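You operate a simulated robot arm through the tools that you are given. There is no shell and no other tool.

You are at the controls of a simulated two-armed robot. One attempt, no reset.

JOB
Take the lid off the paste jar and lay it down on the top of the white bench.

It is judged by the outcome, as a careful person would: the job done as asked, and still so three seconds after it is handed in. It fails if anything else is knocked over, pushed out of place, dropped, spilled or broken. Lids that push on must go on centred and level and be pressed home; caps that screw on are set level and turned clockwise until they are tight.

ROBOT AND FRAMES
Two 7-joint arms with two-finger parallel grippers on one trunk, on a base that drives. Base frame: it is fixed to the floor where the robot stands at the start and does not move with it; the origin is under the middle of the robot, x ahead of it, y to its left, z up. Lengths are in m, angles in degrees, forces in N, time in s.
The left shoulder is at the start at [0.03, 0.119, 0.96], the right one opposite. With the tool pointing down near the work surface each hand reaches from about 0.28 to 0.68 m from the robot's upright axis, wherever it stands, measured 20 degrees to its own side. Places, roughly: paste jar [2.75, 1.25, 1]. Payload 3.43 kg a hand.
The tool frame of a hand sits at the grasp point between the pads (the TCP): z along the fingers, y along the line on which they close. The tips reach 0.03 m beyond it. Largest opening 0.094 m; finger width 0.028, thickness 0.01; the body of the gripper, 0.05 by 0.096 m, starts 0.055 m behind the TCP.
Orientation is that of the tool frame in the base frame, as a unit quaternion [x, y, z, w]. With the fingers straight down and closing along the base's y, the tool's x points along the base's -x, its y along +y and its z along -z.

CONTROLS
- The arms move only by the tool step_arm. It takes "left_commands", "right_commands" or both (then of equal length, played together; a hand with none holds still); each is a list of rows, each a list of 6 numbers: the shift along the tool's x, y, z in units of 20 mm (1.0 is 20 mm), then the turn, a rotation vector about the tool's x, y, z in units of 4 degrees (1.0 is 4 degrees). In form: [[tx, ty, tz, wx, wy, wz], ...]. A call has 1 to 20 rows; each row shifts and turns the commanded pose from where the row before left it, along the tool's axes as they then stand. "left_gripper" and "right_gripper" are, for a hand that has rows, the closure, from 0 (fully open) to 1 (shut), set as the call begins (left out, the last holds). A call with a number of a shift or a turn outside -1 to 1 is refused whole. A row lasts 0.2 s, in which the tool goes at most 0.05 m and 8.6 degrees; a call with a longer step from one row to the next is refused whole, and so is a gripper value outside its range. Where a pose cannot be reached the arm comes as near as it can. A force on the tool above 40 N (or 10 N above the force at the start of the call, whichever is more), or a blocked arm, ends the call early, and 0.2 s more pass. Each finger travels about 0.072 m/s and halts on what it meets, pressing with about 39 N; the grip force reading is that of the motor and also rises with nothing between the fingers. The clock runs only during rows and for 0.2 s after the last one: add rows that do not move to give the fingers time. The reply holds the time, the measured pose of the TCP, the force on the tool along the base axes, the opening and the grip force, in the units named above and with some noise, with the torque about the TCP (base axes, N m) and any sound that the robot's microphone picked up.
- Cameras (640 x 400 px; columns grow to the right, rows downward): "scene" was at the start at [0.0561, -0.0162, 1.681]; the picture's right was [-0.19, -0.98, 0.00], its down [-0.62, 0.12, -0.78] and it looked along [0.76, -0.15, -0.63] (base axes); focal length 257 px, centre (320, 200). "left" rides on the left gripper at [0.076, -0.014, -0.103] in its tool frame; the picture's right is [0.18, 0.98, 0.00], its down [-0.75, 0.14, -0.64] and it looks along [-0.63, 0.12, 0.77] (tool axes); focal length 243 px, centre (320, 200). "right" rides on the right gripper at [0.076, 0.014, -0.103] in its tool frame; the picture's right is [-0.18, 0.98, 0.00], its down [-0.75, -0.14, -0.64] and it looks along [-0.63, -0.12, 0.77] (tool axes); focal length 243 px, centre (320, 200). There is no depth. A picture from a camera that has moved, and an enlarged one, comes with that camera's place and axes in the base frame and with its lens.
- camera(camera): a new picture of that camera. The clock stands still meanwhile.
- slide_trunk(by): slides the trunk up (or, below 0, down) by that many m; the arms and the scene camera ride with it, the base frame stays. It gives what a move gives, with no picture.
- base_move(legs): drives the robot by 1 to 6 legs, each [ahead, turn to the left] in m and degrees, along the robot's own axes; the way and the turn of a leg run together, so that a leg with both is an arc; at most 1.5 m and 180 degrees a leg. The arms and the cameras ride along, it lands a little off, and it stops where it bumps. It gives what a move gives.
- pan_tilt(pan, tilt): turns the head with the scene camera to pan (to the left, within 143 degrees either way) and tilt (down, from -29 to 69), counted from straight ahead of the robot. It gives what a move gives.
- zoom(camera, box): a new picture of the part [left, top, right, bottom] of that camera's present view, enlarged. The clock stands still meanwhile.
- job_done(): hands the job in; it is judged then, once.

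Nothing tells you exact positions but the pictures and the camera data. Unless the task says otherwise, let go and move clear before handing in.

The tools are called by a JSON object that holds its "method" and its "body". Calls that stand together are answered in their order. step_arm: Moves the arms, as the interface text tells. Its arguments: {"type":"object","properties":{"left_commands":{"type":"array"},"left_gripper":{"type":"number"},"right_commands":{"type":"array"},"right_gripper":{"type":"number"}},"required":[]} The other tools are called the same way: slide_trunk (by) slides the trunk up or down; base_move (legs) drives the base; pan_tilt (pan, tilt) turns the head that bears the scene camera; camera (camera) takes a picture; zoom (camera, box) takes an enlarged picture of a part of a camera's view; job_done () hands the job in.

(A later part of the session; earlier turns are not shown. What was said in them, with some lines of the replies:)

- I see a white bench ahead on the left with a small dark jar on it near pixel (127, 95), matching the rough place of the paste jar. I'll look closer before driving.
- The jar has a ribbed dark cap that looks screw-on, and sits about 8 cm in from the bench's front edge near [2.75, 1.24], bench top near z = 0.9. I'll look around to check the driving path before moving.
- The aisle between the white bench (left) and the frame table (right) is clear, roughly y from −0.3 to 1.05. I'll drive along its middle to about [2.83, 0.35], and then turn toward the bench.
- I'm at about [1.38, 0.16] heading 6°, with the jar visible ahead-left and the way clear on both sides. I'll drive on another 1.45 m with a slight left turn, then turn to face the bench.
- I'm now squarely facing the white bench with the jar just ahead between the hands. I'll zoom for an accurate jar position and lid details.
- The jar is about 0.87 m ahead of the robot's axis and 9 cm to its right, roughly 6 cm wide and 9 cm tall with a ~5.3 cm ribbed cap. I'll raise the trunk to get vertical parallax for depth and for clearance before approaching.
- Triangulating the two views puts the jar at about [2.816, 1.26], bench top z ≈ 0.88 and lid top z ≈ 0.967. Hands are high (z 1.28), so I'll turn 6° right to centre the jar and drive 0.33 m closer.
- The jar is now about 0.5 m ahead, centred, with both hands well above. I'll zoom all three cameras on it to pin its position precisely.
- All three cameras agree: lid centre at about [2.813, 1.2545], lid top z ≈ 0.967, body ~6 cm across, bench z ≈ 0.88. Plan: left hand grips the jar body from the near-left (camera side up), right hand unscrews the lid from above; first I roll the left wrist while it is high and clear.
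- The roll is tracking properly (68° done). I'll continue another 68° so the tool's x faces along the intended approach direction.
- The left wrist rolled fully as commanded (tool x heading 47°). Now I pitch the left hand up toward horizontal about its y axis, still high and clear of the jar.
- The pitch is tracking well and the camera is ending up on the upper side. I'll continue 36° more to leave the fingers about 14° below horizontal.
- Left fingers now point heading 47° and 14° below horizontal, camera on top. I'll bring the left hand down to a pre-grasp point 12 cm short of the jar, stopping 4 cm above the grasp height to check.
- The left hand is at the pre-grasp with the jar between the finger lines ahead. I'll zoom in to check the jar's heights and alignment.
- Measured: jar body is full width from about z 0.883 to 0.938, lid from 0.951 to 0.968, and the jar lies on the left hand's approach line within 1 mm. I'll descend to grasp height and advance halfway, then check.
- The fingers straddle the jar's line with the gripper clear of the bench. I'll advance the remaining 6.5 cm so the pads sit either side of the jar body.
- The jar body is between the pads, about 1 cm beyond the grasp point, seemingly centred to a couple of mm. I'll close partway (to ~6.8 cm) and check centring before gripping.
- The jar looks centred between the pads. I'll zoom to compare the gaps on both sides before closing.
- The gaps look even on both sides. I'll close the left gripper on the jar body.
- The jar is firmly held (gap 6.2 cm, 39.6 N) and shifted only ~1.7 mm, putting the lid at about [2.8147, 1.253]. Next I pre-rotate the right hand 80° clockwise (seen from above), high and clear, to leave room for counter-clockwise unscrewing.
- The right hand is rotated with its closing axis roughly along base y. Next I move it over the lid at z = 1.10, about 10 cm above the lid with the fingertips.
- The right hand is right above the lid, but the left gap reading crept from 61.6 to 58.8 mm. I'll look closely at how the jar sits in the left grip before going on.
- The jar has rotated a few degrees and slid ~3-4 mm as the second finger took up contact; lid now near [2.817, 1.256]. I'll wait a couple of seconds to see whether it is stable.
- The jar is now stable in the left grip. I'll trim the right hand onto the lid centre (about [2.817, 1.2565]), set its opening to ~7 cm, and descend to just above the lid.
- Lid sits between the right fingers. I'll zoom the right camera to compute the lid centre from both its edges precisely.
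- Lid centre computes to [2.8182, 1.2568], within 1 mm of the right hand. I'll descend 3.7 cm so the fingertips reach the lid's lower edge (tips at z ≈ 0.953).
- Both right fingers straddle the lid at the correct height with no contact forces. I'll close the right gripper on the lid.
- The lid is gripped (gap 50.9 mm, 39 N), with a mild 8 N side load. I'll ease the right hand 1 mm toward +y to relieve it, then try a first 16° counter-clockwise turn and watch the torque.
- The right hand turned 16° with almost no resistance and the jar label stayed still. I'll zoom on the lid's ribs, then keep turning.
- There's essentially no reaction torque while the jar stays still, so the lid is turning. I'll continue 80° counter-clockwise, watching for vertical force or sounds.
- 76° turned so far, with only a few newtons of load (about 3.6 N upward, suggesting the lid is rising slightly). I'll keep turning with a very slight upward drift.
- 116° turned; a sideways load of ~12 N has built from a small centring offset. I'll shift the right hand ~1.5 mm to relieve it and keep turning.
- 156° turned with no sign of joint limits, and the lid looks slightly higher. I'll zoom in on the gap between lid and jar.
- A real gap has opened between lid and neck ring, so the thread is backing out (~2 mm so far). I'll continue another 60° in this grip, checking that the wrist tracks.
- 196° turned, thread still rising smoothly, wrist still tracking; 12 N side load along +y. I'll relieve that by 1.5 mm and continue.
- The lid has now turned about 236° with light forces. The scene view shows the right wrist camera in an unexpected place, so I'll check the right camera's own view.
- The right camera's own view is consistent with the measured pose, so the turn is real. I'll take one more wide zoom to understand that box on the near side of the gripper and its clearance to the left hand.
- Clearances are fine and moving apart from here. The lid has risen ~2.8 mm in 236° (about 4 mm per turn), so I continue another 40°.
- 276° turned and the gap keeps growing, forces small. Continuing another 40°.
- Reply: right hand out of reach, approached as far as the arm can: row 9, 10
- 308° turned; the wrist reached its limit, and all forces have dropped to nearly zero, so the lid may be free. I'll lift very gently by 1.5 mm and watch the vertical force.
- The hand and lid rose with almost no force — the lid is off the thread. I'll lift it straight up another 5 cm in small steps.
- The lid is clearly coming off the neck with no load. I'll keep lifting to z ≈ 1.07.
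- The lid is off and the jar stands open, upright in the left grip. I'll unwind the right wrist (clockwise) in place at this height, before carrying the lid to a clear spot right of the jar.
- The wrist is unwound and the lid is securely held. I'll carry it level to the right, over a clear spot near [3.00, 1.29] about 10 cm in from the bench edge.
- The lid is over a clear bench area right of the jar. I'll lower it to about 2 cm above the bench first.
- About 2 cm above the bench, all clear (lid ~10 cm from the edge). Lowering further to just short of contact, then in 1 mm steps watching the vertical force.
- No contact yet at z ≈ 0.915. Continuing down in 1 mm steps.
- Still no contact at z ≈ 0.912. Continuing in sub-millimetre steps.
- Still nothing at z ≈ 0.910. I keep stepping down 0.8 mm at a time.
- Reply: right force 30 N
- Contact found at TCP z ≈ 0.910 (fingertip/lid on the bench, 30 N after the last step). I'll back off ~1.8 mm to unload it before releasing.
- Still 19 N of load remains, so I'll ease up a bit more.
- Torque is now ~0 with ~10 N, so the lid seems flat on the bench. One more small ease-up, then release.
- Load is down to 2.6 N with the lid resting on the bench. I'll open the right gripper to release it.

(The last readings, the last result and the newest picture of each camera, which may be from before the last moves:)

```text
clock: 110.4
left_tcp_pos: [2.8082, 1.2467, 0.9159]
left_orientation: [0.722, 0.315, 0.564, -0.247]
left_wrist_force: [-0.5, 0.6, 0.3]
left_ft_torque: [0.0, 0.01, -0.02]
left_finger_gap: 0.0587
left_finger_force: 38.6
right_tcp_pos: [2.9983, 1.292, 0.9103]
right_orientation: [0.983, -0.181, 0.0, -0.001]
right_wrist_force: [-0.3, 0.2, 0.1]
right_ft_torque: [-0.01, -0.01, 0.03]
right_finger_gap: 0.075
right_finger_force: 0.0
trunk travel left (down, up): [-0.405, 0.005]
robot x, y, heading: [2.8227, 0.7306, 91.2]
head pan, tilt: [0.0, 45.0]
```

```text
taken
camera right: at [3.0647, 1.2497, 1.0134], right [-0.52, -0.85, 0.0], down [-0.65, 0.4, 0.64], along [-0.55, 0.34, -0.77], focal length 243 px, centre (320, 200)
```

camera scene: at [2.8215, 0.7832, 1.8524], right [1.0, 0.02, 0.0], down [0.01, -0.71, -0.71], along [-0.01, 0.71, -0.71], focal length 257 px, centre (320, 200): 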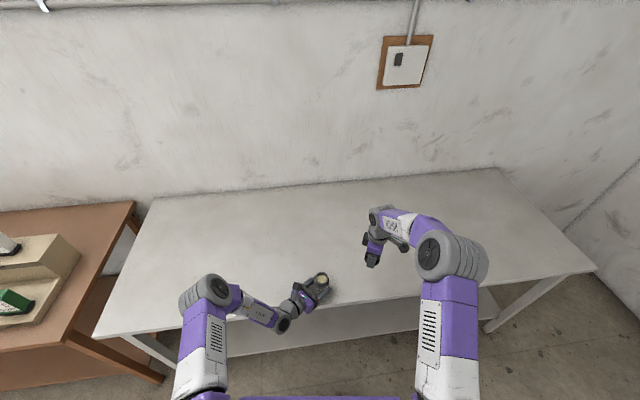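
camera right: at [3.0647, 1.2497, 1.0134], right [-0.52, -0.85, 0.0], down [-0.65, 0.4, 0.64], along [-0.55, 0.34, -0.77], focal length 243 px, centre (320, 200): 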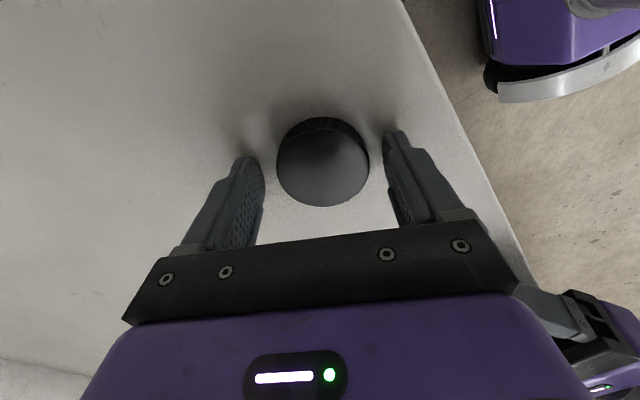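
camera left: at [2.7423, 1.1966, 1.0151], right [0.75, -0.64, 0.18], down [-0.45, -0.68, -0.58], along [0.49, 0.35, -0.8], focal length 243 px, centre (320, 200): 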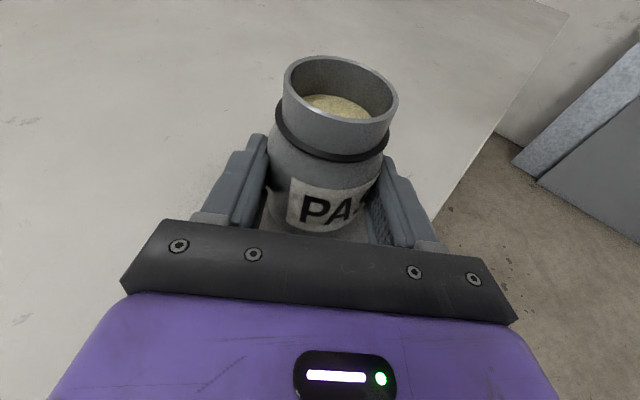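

The lid is free and resting flat on the bench between the open fingers. I'll raise the right hand straight up, clear of it.

{"method": "step_arm", "body": {"right_commands": [[0, 0, -0.3, 0, 0, 0], [0, 0, -0.4, 0, 0, 0], [0, 0, -0.6, 0, 0, 0], [0, 0, -0.8, 0, 0, 0], [0, 0, -0.8, 0, 0, 0], [0, 0, -0.8, 0, 0, 0], [0, 0, -0.8, 0, 0, 0], [0, 0, -0.8, 0, 0, 0], [0, 0, -0.8, 0, 0, 0], [0, 0, -0.8, 0, 0, 0], [0, 0, -0.8, 0, 0, 0]]}}

{"method": "camera", "body": {"camera": "right"}}

{"method": "camera", "body": {"camera": "scene"}}

```text
clock: 112.8
left_tcp_pos: [2.8075, 1.2474, 0.9175]
left_orientation: [0.722, 0.315, 0.564, -0.248]
left_wrist_force: [-1.1, 0.0, 1.3]
left_ft_torque: [0.02, -0.01, 0.01]
left_finger_gap: 0.0589
left_finger_force: 38.5
right_tcp_pos: [2.9981, 1.2907, 1.0642]
right_orientation: [0.983, -0.181, 0.0, 0.0]
right_wrist_force: [-0.1, -0.1, -0.4]
right_ft_torque: [0.0, 0.03, -0.02]
right_finger_gap: 0.0751
right_finger_force: 0.0
trunk travel left (down, up): [-0.405, 0.005]
robot x, y, heading: [2.8213, 0.7326, 90.7]
head pan, tilt: [0.0, 45.0]
```

```text
taken
camera right: at [3.0644, 1.2491, 1.1673], right [-0.52, -0.85, 0.0], down [-0.65, 0.4, 0.64], along [-0.55, 0.34, -0.77], focal length 243 px, centre (320, 200)
```

right: 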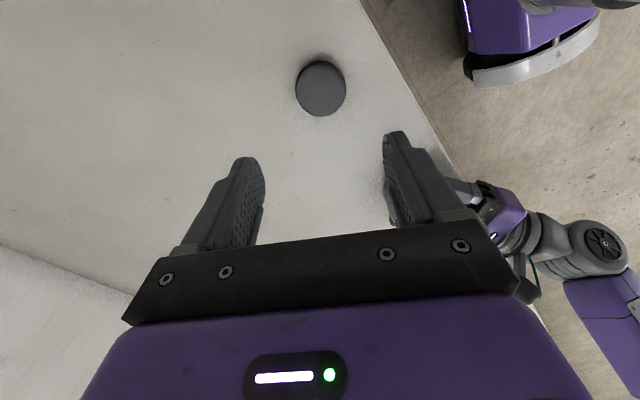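

```text
taken
camera scene: at [2.821, 0.7829, 1.8525], right [1.0, 0.02, 0.0], down [0.01, -0.71, -0.71], along [-0.01, 0.71, -0.71], focal length 257 px, centre (320, 200)
```

scene: 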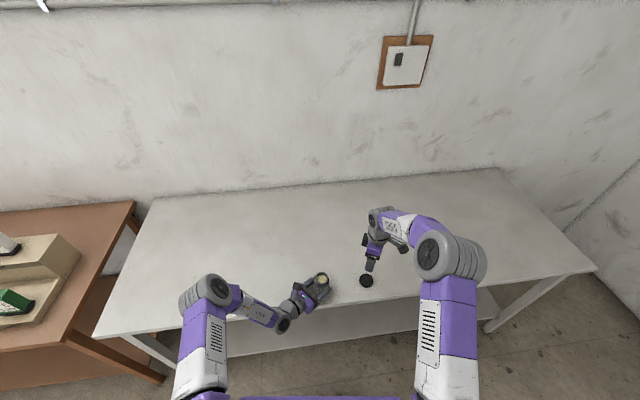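

The lid lies flat on the bench, clear of everything. Next I release the jar: open the left fingers a little first and check it stays upright.

{"method": "step_arm", "body": {"left_commands": [[0, 0, 0, 0, 0, 0], [0, 0, 0, 0, 0, 0], [0, 0, 0, 0, 0, 0]], "left_gripper": 0.25}}

{"method": "camera", "body": {"camera": "left"}}

{"method": "zoom", "body": {"camera": "scene", "box": [272, 255, 400, 335]}}

```text
clock: 113.6
left_tcp_pos: [2.8062, 1.2471, 0.9166]
left_orientation: [0.722, 0.314, 0.565, -0.247]
left_wrist_force: [-0.7, 0.0, 0.4]
left_ft_torque: [-0.03, -0.01, -0.02]
left_finger_gap: 0.0705
left_finger_force: 0.0
right_tcp_pos: [2.9987, 1.2916, 1.0648]
right_orientation: [0.983, -0.181, -0.001, 0.0]
right_wrist_force: [-0.5, 0.8, 0.1]
right_ft_torque: [-0.02, 0.02, 0.03]
right_finger_gap: 0.0753
right_finger_force: 0.1
trunk travel left (down, up): [-0.405, 0.005]
robot x, y, heading: [2.8195, 0.7356, 91.0]
head pan, tilt: [0.0, 45.0]
```

```text
taken
camera left: at [2.7421, 1.1965, 1.0151], right [0.75, -0.64, 0.18], down [-0.45, -0.68, -0.58], along [0.49, 0.35, -0.8], focal length 243 px, centre (320, 200)
```

left: 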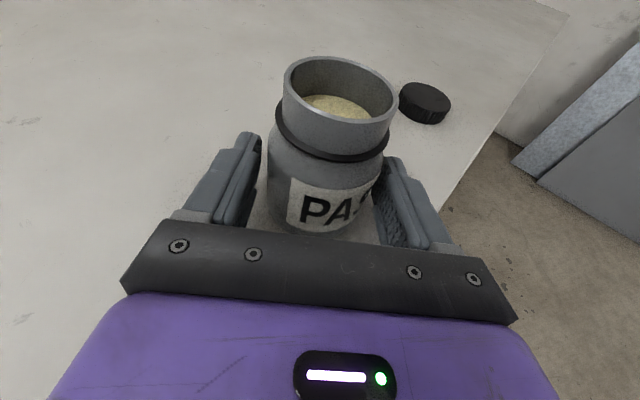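

```text
5.00 times, centred on (336, 295) of scene
camera zoom: at [2.821, 0.7831, 1.8525], right [1.0, 0.02, 0.0], down [0.01, -0.71, -0.71], along [-0.01, 0.71, -0.71], focal length 1284 px, centre (240, -275)
```

zoom: 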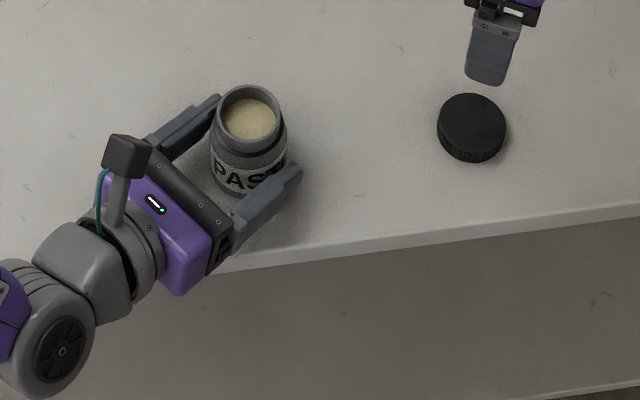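

The jar stands upright and free, with the lid lying to its right. I'll open the left hand fully and back it straight out along its approach line.

{"method": "step_arm", "body": {"left_commands": [[0, 0, 0, 0, 0, 0], [0, 0, 0, 0, 0, 0], [-0.07, 0, -0.28, 0, 0, 0], [-0.137, 0, -0.559, 0, 0, 0], [-0.137, 0, -0.559, 0, 0, 0], [-0.137, 0, -0.559, 0, 0, 0], [-0.137, 0, -0.559, 0, 0, 0], [-0.137, 0, -0.559, 0, 0, 0], [-0.137, 0, -0.559, 0, 0, 0], [-0.137, 0, -0.559, 0, 0, 0], [-0.137, 0, -0.559, 0, 0, 0], [-0.137, 0, -0.559, 0, 0, 0]], "left_gripper": 0}}

{"method": "camera", "body": {"camera": "scene"}}

{"method": "camera", "body": {"camera": "left"}}

```text
clock: 116.2
left_tcp_pos: [2.7322, 1.1657, 0.9187]
left_orientation: [0.723, 0.314, 0.564, -0.246]
left_wrist_force: [-1.0, 0.8, -0.8]
left_ft_torque: [0.0, -0.01, 0.01]
left_finger_gap: 0.094
left_finger_force: 0.1
right_tcp_pos: [2.9989, 1.2898, 1.0641]
right_orientation: [0.983, -0.181, 0.001, -0.001]
right_wrist_force: [0.0, 0.0, -0.2]
right_ft_torque: [0.02, 0.05, 0.0]
right_finger_gap: 0.075
right_finger_force: 0.1
trunk travel left (down, up): [-0.405, 0.005]
robot x, y, heading: [2.82, 0.7317, 90.9]
head pan, tilt: [0.0, 45.0]
```

```text
taken
camera scene: at [2.8207, 0.7828, 1.8525], right [1.0, 0.02, 0.0], down [0.01, -0.71, -0.71], along [-0.01, 0.71, -0.71], focal length 257 px, centre (320, 200)
```

scene: 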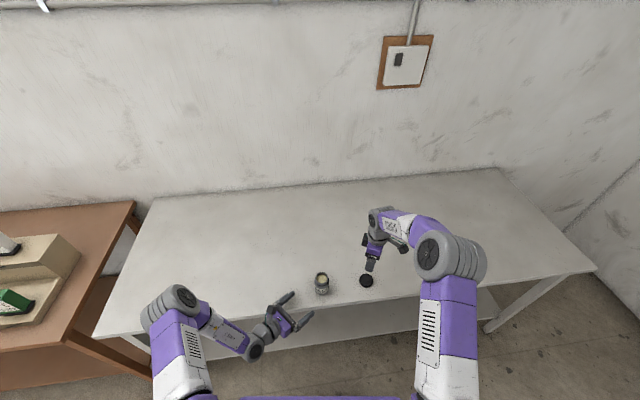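

```text
taken
camera left: at [2.6672, 1.1162, 1.0159], right [0.75, -0.64, 0.18], down [-0.45, -0.68, -0.58], along [0.49, 0.35, -0.8], focal length 243 px, centre (320, 200)
```

left: 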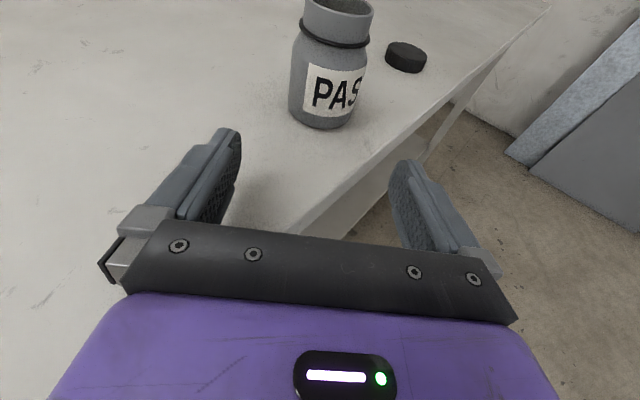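

Both objects are free and undisturbed. I'll raise both hands well clear of the bench.

{"method": "step_arm", "body": {"left_commands": [[0.729, 0, -0.18, 0, 0, 0], [0.729, 0, -0.18, 0, 0, 0], [0.729, 0, -0.18, 0, 0, 0], [0.729, 0, -0.18, 0, 0, 0], [0.729, 0, -0.18, 0, 0, 0], [0.729, 0, -0.18, 0, 0, 0], [0.729, 0, -0.18, 0, 0, 0], [0.729, 0, -0.18, 0, 0, 0], [0.729, 0, -0.18, 0, 0, 0], [0.729, 0, -0.18, 0, 0, 0]], "right_commands": [[0, 0, -0.7, 0, 0, 0], [0, 0, -0.7, 0, 0, 0], [0, 0, -0.7, 0, 0, 0], [0, 0, -0.7, 0, 0, 0], [0, 0, -0.7, 0, 0, 0], [0, 0, -0.7, 0, 0, 0], [0, 0, -0.7, 0, 0, 0], [0, 0, -0.7, 0, 0, 0], [0, 0, -0.7, 0, 0, 0], [0, 0, -0.7, 0, 0, 0]]}}

{"method": "camera", "body": {"camera": "scene"}}

{"method": "zoom", "body": {"camera": "scene", "box": [288, 260, 416, 340]}}

{"method": "camera", "body": {"camera": "right"}}

```text
clock: 118.4
left_tcp_pos: [2.7341, 1.1658, 1.0691]
left_orientation: [0.722, 0.315, 0.564, -0.248]
left_wrist_force: [1.1, -0.1, -0.5]
left_ft_torque: [0.03, 0.0, 0.0]
left_finger_gap: 0.094
left_finger_force: 0.0
right_tcp_pos: [2.9985, 1.2903, 1.2036]
right_orientation: [0.984, -0.181, -0.001, -0.002]
right_wrist_force: [0.3, 0.0, 0.1]
right_ft_torque: [0.01, -0.01, -0.02]
right_finger_gap: 0.0753
right_finger_force: 0.1
trunk travel left (down, up): [-0.405, 0.005]
robot x, y, heading: [2.8191, 0.7309, 91.0]
head pan, tilt: [0.0, 45.0]
```

```text
taken
camera scene: at [2.8213, 0.7825, 1.8525], right [1.0, 0.02, 0.0], down [0.01, -0.71, -0.71], along [-0.01, 0.71, -0.71], focal length 257 px, centre (320, 200)
```

scene: 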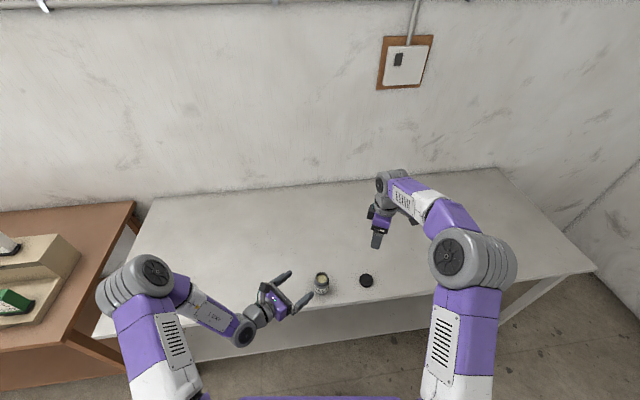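

```text
5.00 times, centred on (352, 300) of scene
camera zoom: at [2.8213, 0.7825, 1.8525], right [1.0, 0.02, 0.0], down [0.01, -0.71, -0.71], along [-0.01, 0.71, -0.71], focal length 1284 px, centre (160, -300)
```

zoom: 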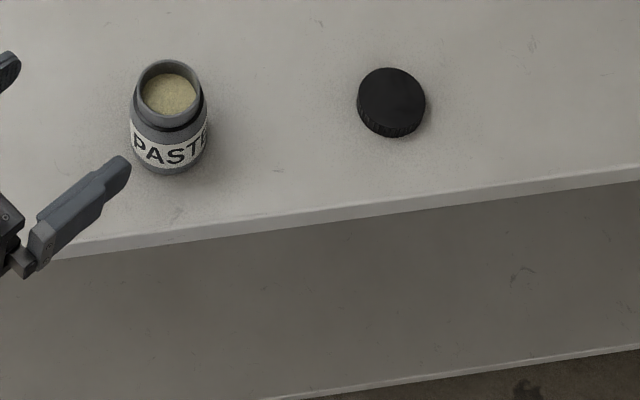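

```text
taken
camera right: at [3.065, 1.2489, 1.3075], right [-0.52, -0.85, 0.0], down [-0.65, 0.4, 0.64], along [-0.55, 0.34, -0.77], focal length 243 px, centre (320, 200)
```

right: 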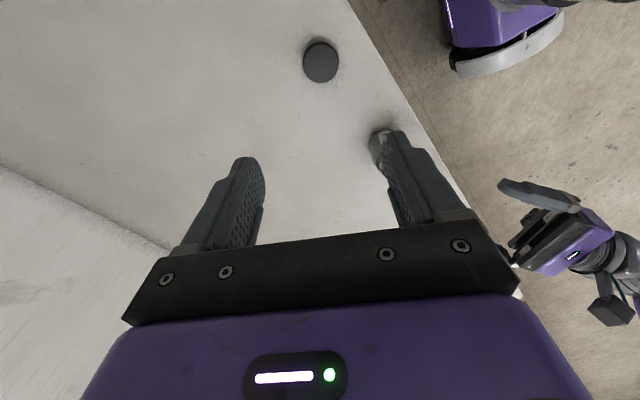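

The jar stands open and upright essentially where it was (within ~5 mm), the lid lies flat on the white bench beside it, and both hands are clear. The job is complete, so I'm handing it in.

{"method": "job_done", "body": {}}

```text
The job is handed in.
```

The paste jar's lid is off and lying flat on the white bench, about 18 cm to the right of the jar and 10 cm in from the front edge. The jar is open and upright with the paste still inside. It shifted about 5 mm from where it stood, when the left hand gripped it.

The lid was a screw cap. I held the jar with the left hand and turned the lid counter-clockwise about 300° with the right before it lifted free. I moved both hands clear before handing in, and saw nothing else on the bench disturbed.
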